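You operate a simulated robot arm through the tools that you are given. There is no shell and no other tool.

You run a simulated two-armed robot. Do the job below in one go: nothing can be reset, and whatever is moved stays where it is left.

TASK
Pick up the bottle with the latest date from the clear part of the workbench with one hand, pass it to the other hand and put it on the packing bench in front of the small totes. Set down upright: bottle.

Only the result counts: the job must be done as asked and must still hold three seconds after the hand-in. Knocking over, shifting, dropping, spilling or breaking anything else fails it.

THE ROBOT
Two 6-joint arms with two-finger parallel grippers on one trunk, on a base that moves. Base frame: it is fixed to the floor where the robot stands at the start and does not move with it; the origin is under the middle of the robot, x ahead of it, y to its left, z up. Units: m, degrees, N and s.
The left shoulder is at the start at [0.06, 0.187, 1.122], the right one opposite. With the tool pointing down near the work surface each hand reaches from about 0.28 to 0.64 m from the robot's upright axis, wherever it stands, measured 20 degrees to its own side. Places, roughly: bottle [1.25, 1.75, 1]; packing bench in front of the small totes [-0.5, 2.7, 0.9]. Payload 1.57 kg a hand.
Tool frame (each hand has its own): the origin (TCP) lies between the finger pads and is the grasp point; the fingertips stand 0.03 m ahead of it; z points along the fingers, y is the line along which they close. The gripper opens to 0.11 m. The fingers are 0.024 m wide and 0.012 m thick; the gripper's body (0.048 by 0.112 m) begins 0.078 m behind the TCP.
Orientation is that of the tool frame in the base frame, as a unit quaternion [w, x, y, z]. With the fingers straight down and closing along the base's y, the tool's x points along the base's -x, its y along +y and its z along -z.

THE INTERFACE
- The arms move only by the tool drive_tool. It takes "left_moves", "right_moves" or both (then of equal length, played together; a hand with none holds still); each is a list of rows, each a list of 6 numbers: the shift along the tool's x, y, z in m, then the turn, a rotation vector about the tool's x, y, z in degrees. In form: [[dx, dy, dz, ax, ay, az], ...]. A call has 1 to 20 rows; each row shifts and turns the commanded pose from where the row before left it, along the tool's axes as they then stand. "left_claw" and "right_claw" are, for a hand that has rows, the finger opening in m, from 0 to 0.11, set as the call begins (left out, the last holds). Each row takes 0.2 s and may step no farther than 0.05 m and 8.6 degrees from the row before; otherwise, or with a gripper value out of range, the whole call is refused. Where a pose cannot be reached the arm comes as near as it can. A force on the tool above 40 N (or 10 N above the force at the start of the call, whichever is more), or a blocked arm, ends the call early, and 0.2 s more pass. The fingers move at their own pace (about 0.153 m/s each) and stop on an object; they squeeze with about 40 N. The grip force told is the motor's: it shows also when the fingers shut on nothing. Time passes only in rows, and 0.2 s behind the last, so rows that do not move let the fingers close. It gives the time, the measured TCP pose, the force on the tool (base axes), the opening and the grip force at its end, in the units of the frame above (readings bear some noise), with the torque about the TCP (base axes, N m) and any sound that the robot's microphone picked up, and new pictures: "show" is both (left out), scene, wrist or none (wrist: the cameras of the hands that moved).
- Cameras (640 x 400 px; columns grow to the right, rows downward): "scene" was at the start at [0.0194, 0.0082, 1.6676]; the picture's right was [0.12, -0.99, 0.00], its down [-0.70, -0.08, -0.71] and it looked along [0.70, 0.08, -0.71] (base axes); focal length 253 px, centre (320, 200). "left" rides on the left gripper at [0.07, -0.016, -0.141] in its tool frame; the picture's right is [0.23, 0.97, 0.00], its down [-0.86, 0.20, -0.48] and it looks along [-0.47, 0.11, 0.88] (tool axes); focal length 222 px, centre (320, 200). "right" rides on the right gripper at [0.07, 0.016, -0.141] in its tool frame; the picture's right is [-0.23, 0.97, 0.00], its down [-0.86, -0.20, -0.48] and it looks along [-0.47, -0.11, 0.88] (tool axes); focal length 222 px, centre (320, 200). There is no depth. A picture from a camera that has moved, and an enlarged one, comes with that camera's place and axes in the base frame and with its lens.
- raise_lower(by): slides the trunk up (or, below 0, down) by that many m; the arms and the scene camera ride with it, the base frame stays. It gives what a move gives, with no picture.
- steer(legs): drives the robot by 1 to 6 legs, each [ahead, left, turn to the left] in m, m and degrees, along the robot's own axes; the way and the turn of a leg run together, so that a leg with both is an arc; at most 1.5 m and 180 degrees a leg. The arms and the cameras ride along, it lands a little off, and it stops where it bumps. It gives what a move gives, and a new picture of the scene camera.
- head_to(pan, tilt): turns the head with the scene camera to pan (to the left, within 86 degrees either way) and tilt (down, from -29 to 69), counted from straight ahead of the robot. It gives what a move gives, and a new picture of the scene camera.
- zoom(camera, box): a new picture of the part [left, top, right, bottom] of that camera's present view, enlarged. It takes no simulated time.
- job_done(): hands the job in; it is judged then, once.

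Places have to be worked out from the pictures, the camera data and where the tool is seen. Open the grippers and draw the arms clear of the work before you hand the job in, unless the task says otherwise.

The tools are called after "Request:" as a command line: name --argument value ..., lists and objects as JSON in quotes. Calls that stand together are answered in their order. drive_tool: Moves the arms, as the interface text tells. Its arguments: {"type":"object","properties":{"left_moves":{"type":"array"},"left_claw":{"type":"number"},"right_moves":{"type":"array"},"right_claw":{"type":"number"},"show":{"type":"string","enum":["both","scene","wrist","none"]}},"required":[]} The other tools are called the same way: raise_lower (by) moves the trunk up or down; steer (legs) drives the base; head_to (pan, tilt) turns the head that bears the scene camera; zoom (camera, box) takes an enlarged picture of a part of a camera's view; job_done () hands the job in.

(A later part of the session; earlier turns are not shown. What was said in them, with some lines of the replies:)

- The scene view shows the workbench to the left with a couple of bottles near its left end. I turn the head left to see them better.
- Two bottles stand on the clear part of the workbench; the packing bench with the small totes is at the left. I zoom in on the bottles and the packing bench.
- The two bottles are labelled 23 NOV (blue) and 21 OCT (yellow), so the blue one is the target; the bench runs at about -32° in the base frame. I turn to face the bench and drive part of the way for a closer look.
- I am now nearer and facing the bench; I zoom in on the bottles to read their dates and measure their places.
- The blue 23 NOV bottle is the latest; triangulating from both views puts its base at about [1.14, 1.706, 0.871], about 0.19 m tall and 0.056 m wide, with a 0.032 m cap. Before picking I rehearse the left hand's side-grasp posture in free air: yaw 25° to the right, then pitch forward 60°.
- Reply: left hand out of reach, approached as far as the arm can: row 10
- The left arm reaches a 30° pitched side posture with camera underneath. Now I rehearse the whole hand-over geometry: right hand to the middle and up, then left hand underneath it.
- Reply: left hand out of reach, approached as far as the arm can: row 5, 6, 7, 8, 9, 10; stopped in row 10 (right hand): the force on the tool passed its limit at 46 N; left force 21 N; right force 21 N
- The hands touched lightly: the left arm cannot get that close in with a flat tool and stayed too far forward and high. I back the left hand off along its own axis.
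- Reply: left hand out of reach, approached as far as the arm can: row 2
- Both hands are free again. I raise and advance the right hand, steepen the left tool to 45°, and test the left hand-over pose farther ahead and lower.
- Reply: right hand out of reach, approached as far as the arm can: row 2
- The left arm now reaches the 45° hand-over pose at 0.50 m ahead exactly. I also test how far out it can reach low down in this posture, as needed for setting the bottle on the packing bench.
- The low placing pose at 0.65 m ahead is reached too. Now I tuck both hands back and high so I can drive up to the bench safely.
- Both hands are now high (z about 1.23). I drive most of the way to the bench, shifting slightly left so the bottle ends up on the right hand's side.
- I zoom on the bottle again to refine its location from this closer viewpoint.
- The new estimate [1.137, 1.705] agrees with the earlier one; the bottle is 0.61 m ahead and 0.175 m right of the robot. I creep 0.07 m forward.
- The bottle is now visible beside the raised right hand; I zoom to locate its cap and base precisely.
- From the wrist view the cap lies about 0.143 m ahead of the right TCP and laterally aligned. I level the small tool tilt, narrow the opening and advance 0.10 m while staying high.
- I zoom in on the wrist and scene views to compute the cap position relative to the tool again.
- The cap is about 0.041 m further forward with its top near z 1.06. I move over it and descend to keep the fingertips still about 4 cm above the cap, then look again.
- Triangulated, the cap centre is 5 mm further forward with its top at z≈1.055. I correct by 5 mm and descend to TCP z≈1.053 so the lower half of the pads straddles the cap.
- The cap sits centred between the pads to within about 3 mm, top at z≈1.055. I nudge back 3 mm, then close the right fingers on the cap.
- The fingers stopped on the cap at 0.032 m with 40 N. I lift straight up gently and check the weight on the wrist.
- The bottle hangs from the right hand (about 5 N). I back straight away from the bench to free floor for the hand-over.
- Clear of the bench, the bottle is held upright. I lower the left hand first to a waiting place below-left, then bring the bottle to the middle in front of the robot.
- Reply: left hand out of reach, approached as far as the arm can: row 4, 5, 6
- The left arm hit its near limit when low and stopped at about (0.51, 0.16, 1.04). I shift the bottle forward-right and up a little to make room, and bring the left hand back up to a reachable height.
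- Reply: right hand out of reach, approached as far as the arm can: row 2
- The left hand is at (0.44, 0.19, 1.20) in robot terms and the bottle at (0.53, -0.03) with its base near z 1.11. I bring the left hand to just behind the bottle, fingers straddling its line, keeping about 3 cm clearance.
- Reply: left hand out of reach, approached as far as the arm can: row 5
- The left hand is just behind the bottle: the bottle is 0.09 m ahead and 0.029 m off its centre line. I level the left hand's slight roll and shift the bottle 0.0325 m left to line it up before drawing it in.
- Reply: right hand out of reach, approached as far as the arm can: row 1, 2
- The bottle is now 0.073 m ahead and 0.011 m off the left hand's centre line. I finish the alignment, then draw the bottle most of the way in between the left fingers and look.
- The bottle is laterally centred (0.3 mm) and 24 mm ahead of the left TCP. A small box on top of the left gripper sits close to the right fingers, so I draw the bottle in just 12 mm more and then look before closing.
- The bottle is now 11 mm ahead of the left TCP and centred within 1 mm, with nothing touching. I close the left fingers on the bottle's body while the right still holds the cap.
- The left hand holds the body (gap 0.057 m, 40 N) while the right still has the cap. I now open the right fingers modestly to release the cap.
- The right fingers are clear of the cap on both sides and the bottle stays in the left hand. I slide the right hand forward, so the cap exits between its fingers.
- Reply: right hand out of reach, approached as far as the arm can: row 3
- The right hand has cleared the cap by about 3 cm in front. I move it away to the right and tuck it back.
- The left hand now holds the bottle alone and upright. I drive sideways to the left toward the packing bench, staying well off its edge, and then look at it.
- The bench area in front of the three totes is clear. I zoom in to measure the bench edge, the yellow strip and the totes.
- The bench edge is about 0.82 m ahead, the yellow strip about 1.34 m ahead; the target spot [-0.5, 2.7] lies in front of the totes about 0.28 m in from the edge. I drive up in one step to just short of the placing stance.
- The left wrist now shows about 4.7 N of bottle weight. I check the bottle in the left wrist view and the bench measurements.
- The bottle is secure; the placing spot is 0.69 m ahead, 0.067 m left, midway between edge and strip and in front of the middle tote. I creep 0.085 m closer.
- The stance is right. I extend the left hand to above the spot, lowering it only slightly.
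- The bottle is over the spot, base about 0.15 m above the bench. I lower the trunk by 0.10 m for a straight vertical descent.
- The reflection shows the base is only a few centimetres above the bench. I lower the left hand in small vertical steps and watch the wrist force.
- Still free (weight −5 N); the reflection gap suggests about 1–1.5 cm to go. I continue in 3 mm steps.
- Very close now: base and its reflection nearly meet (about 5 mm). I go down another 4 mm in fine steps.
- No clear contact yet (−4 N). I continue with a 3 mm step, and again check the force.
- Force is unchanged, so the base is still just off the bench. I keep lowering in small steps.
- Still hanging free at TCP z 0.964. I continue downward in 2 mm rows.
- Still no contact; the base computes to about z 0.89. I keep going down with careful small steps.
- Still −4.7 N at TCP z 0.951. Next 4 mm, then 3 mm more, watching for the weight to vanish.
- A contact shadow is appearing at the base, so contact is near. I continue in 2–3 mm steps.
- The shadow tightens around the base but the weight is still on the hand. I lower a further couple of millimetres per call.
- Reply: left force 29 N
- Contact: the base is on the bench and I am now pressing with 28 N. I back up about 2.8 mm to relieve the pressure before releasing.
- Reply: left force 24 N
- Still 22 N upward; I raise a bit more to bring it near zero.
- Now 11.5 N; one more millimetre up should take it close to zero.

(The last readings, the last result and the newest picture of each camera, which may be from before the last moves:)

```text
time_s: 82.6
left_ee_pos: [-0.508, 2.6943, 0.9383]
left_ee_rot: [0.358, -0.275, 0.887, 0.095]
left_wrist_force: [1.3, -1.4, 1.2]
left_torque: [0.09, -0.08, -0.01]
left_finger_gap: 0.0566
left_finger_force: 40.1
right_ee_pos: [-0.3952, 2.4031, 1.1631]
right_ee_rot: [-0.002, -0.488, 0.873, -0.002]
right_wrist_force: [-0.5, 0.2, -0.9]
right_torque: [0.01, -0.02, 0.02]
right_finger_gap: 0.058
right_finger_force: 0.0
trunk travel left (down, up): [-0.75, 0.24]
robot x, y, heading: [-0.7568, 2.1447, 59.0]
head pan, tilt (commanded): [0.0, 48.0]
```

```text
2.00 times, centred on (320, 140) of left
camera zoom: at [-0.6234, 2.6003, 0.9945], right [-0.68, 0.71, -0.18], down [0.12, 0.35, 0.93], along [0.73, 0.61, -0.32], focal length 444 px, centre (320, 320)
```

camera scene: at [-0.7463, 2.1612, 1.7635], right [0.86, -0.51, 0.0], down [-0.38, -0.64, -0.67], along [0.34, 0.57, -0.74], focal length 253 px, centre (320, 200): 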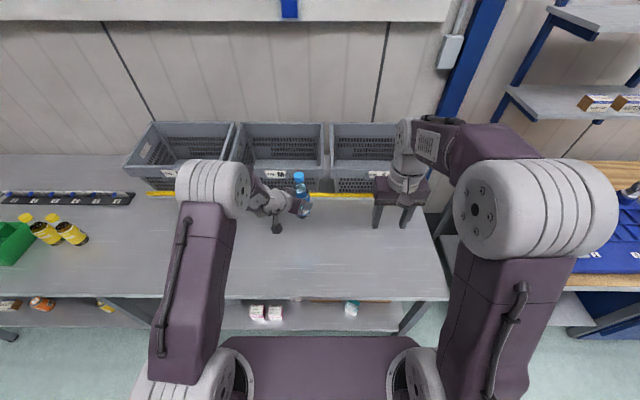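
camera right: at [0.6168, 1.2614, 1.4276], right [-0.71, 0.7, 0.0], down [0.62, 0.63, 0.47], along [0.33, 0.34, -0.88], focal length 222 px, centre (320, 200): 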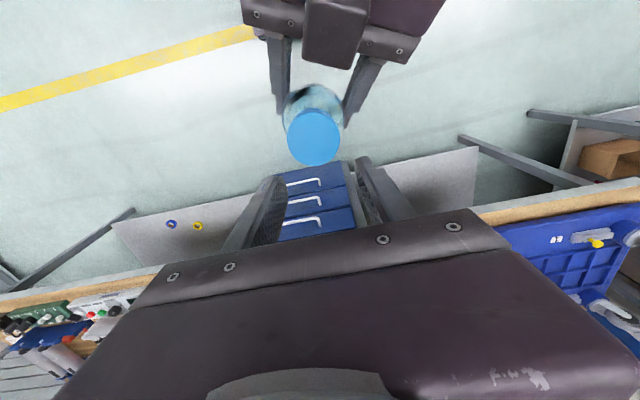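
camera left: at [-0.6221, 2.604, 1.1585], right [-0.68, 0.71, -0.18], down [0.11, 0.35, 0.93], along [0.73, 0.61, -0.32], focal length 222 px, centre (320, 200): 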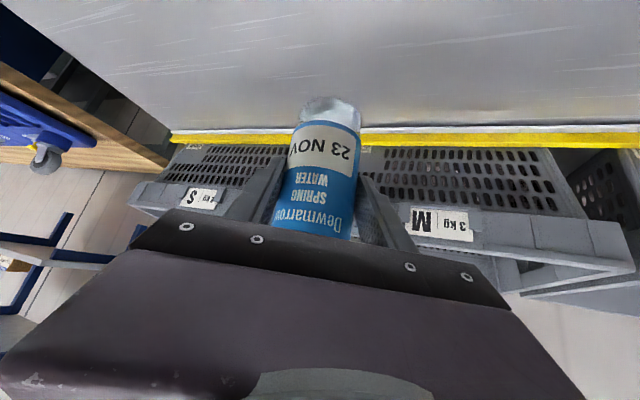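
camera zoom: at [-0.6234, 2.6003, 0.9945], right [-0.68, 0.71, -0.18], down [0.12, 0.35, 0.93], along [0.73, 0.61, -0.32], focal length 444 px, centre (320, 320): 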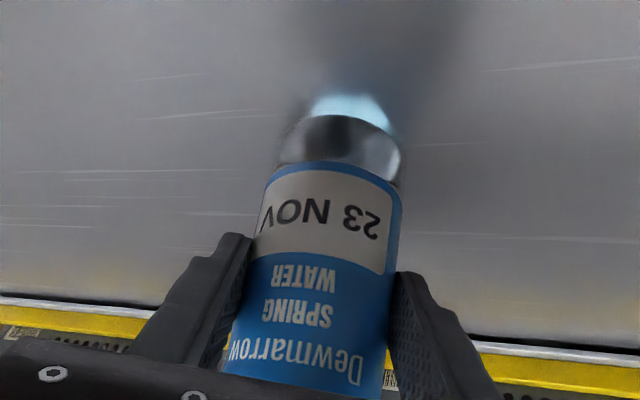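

The net force is about 1 N, so the bench carries the bottle. I open the left fingers gently to release it.

Request:
drive_tool --left_moves '[[0, 0, 0, 0, 0, 0], [0, 0, 0, 0, 0, 0], [0, 0, 0, 0, 0, 0]]' --left_claw 0.1 --show "both"

Request:
zoom --camera "left" --box '[160, 40, 480, 240]'

Request:
zoom --camera "scene" --box '[250, 160, 370, 250]'

```text
time_s: 83.4
left_ee_pos: [-0.5072, 2.6966, 0.9413]
left_ee_rot: [0.359, -0.276, 0.886, 0.096]
left_wrist_force: [0.4, 0.2, -0.2]
left_torque: [0.01, -0.03, 0.0]
left_finger_gap: 0.0998
left_finger_force: 0.1
right_ee_pos: [-0.3952, 2.4019, 1.162]
right_ee_rot: [-0.002, -0.489, 0.872, -0.002]
right_wrist_force: [0.3, 0.4, -0.4]
right_torque: [0.0, -0.01, -0.01]
right_finger_gap: 0.0581
right_finger_force: 0.1
trunk travel left (down, up): [-0.75, 0.24]
robot x, y, heading: [-0.7536, 2.1412, 59.3]
head pan, tilt (commanded): [0.0, 48.0]
camera scene: at [-0.7469, 2.1604, 1.6635], right [0.86, -0.51, 0.0], down [-0.38, -0.64, -0.67], along [0.34, 0.57, -0.74], focal length 253 px, centre (320, 200)
camera left: at [-0.6232, 2.6015, 0.9954], right [-0.68, 0.71, -0.18], down [0.11, 0.35, 0.93], along [0.73, 0.61, -0.32], focal length 222 px, centre (320, 200)
```

scene: 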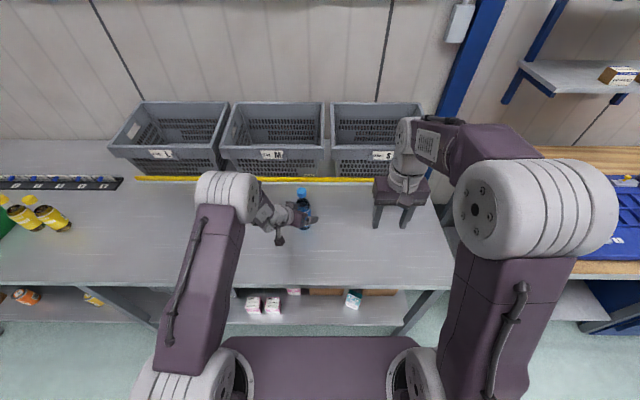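
left: 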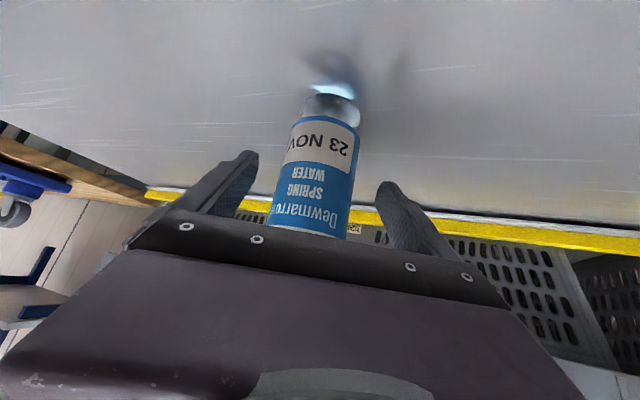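

```text
2.00 times, centred on (320, 140) of left
camera zoom: at [-0.6232, 2.6015, 0.9954], right [-0.68, 0.71, -0.18], down [0.11, 0.35, 0.93], along [0.73, 0.61, -0.32], focal length 444 px, centre (320, 320)
```

zoom: 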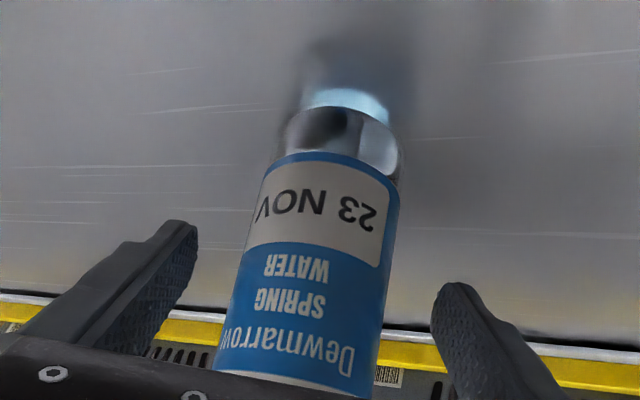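

```text
4.44 times, centred on (310, 205) of scene
camera zoom: at [-0.7469, 2.1604, 1.6635], right [0.86, -0.51, 0.0], down [-0.38, -0.64, -0.67], along [0.34, 0.57, -0.74], focal length 1125 px, centre (364, 178)
```

zoom: 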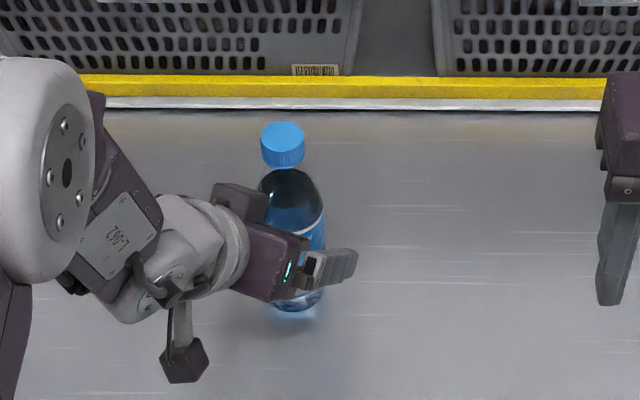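

The bottle stands on its own on the bench with the fingers well open on both sides. I withdraw the left hand straight back along its own axis.

Request:
drive_tool --left_moves '[[0, 0, -0.015, 0, 0, 0], [0, 0, -0.025, 0, 0, 0], [0, 0, -0.03, 0, 0, 0], [0, 0, -0.035, 0, 0, 0], [0, 0, -0.035, 0, 0, 0], [0, 0, -0.03, 0, 0, 0], [0, 0, 0, 0, 0, 0]]' --left_claw 0.1 --show "both"

Request:
zoom --camera "scene" --box '[230, 140, 390, 260]'

```text
time_s: 85.0
left_ee_pos: [-0.6045, 2.6315, 1.0639]
left_ee_rot: [0.36, -0.275, 0.887, 0.095]
left_wrist_force: [0.2, -0.7, 0.7]
left_torque: [0.0, -0.01, 0.0]
left_finger_gap: 0.0999
left_finger_force: 0.1
right_ee_pos: [-0.3952, 2.4036, 1.1621]
right_ee_rot: [-0.003, -0.488, 0.873, -0.001]
right_wrist_force: [-0.2, 0.1, 1.4]
right_torque: [0.0, 0.01, -0.01]
right_finger_gap: 0.0582
right_finger_force: 0.0
trunk travel left (down, up): [-0.75, 0.24]
robot x, y, heading: [-0.7562, 2.1444, 59.1]
head pan, tilt (commanded): [0.0, 48.0]
camera scene: at [-0.7463, 2.1609, 1.6635], right [0.86, -0.51, 0.0], down [-0.38, -0.64, -0.67], along [0.34, 0.57, -0.74], focal length 253 px, centre (320, 200)
camera left: at [-0.7186, 2.5358, 1.1185], right [-0.68, 0.71, -0.18], down [0.11, 0.35, 0.93], along [0.73, 0.61, -0.32], focal length 222 px, centre (320, 200)
```

scene: 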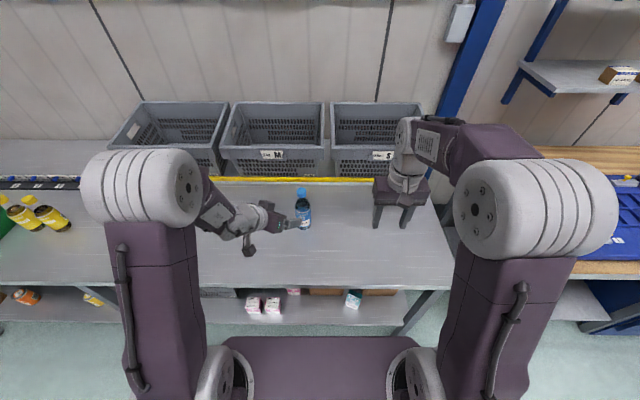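
left: 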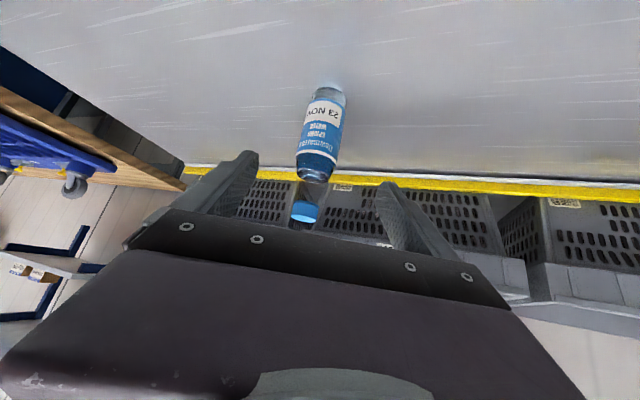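

```text
3.33 times, centred on (310, 200) of scene
camera zoom: at [-0.7463, 2.1609, 1.6635], right [0.86, -0.51, 0.0], down [-0.38, -0.64, -0.67], along [0.34, 0.57, -0.74], focal length 844 px, centre (353, 200)
```

zoom: 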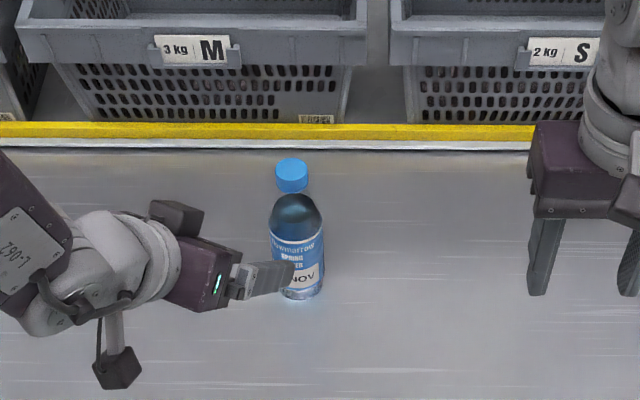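

The blue bottle stands upright in front of the totes and the left hand is clear. I open the right gripper and back the robot away from the bench.

Request:
drive_tool --left_moves '[[0, 0, -0.02, 0, 0, 0], [0, 0, 0, 0, 0, 0]]' --right_moves '[[0, 0, 0, 0, 0, 0], [0, 0, 0, 0, 0, 0]]' --left_claw 0.11 --right_claw 0.11 --show "none"

Request:
steer --legs '[[-0.35, 0, 0]]'

Request:
zoom --camera "scene" --box '[200, 80, 420, 220]'

```text
time_s: 85.6
left_ee_pos: [-0.6164, 2.6257, 1.0796]
left_ee_rot: [0.359, -0.274, 0.887, 0.096]
left_wrist_force: [0.2, 0.7, 0.2]
left_torque: [0.04, 0.02, -0.01]
left_finger_gap: 0.1101
left_finger_force: 0.0
right_ee_pos: [-0.3953, 2.403, 1.1626]
right_ee_rot: [-0.003, -0.488, 0.873, -0.002]
right_wrist_force: [0.6, 0.0, 0.5]
right_torque: [-0.02, 0.0, 0.01]
right_finger_gap: 0.1104
right_finger_force: 0.1
trunk travel left (down, up): [-0.75, 0.24]
robot x, y, heading: [-0.7581, 2.1451, 58.9]
head pan, tilt (commanded): [0.0, 48.0]
```

```text
time_s: 87.9
left_ee_pos: [-0.8024, 2.3204, 1.0777]
left_ee_rot: [0.358, -0.278, 0.886, 0.097]
left_wrist_force: [-0.2, -0.7, 0.5]
left_torque: [-0.01, -0.01, -0.03]
left_finger_gap: 0.1102
left_finger_force: 0.1
right_ee_pos: [-0.579, 2.1012, 1.1621]
right_ee_rot: [-0.003, -0.491, 0.871, -0.002]
right_wrist_force: [-0.1, -0.6, -0.1]
right_torque: [0.03, -0.01, -0.01]
right_finger_gap: 0.1099
right_finger_force: 0.0
trunk travel left (down, up): [-0.75, 0.24]
robot x, y, heading: [-0.9374, 1.8411, 59.4]
head pan, tilt (commanded): [0.0, 48.0]
camera scene: at [-0.9284, 1.8557, 1.6635], right [0.86, -0.51, 0.0], down [-0.38, -0.64, -0.67], along [0.34, 0.58, -0.74], focal length 253 px, centre (320, 200)
```

scene: 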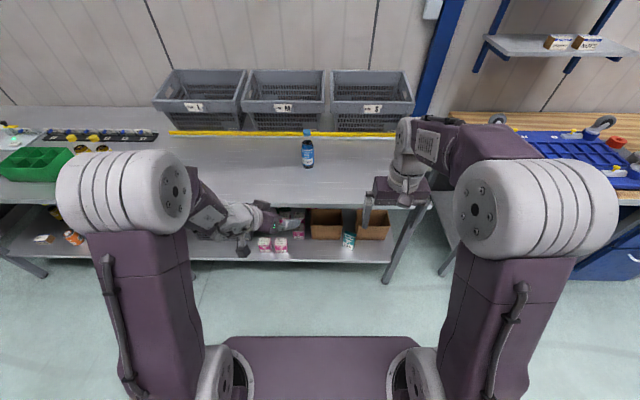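

```text
2.86 times, centred on (310, 150) of scene
camera zoom: at [-0.9284, 1.8557, 1.6635], right [0.86, -0.51, 0.0], down [-0.38, -0.64, -0.67], along [0.34, 0.58, -0.74], focal length 723 px, centre (349, 343)
```

zoom: 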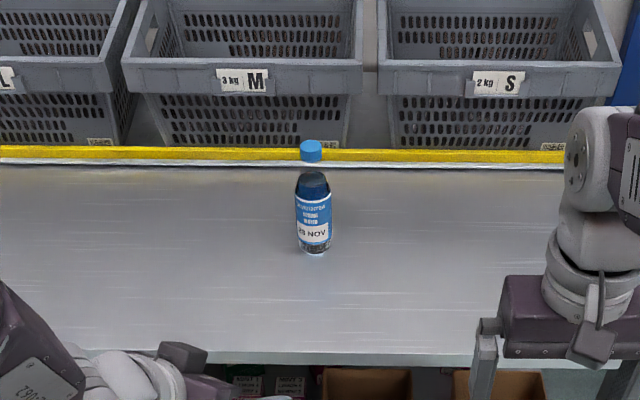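

The 23 NOV bottle stands upright on the packing bench in front of the totes, both grippers are open and the arms are clear of the bench; nothing else was disturbed. I hand the job in.

Request:
job_done

```text
The job is handed in.
```

I moved the bottle with the latest date (23 NOV, blue spring water) to the packing bench and handed the job in. The other bottle on the clear part of the workbench was dated 21 OCT, and I left it standing where it was.

- **Pick-up:** the right hand took the bottle by its cap and lifted it clear of the workbench.
- **Hand-over:** the left hand gripped the bottle's body, then the right hand let go.
- **Set-down:** the bottle stands upright at about [-0.50, 2.70], roughly midway between the bench's front edge and the yellow strip, in front of the M tote.

While rehearsing the hand-over in free air, before picking anything up, the two grippers touched each other and the call stopped at 46 N. No other object was touched. Both grippers are open and the robot has backed away from the bench.
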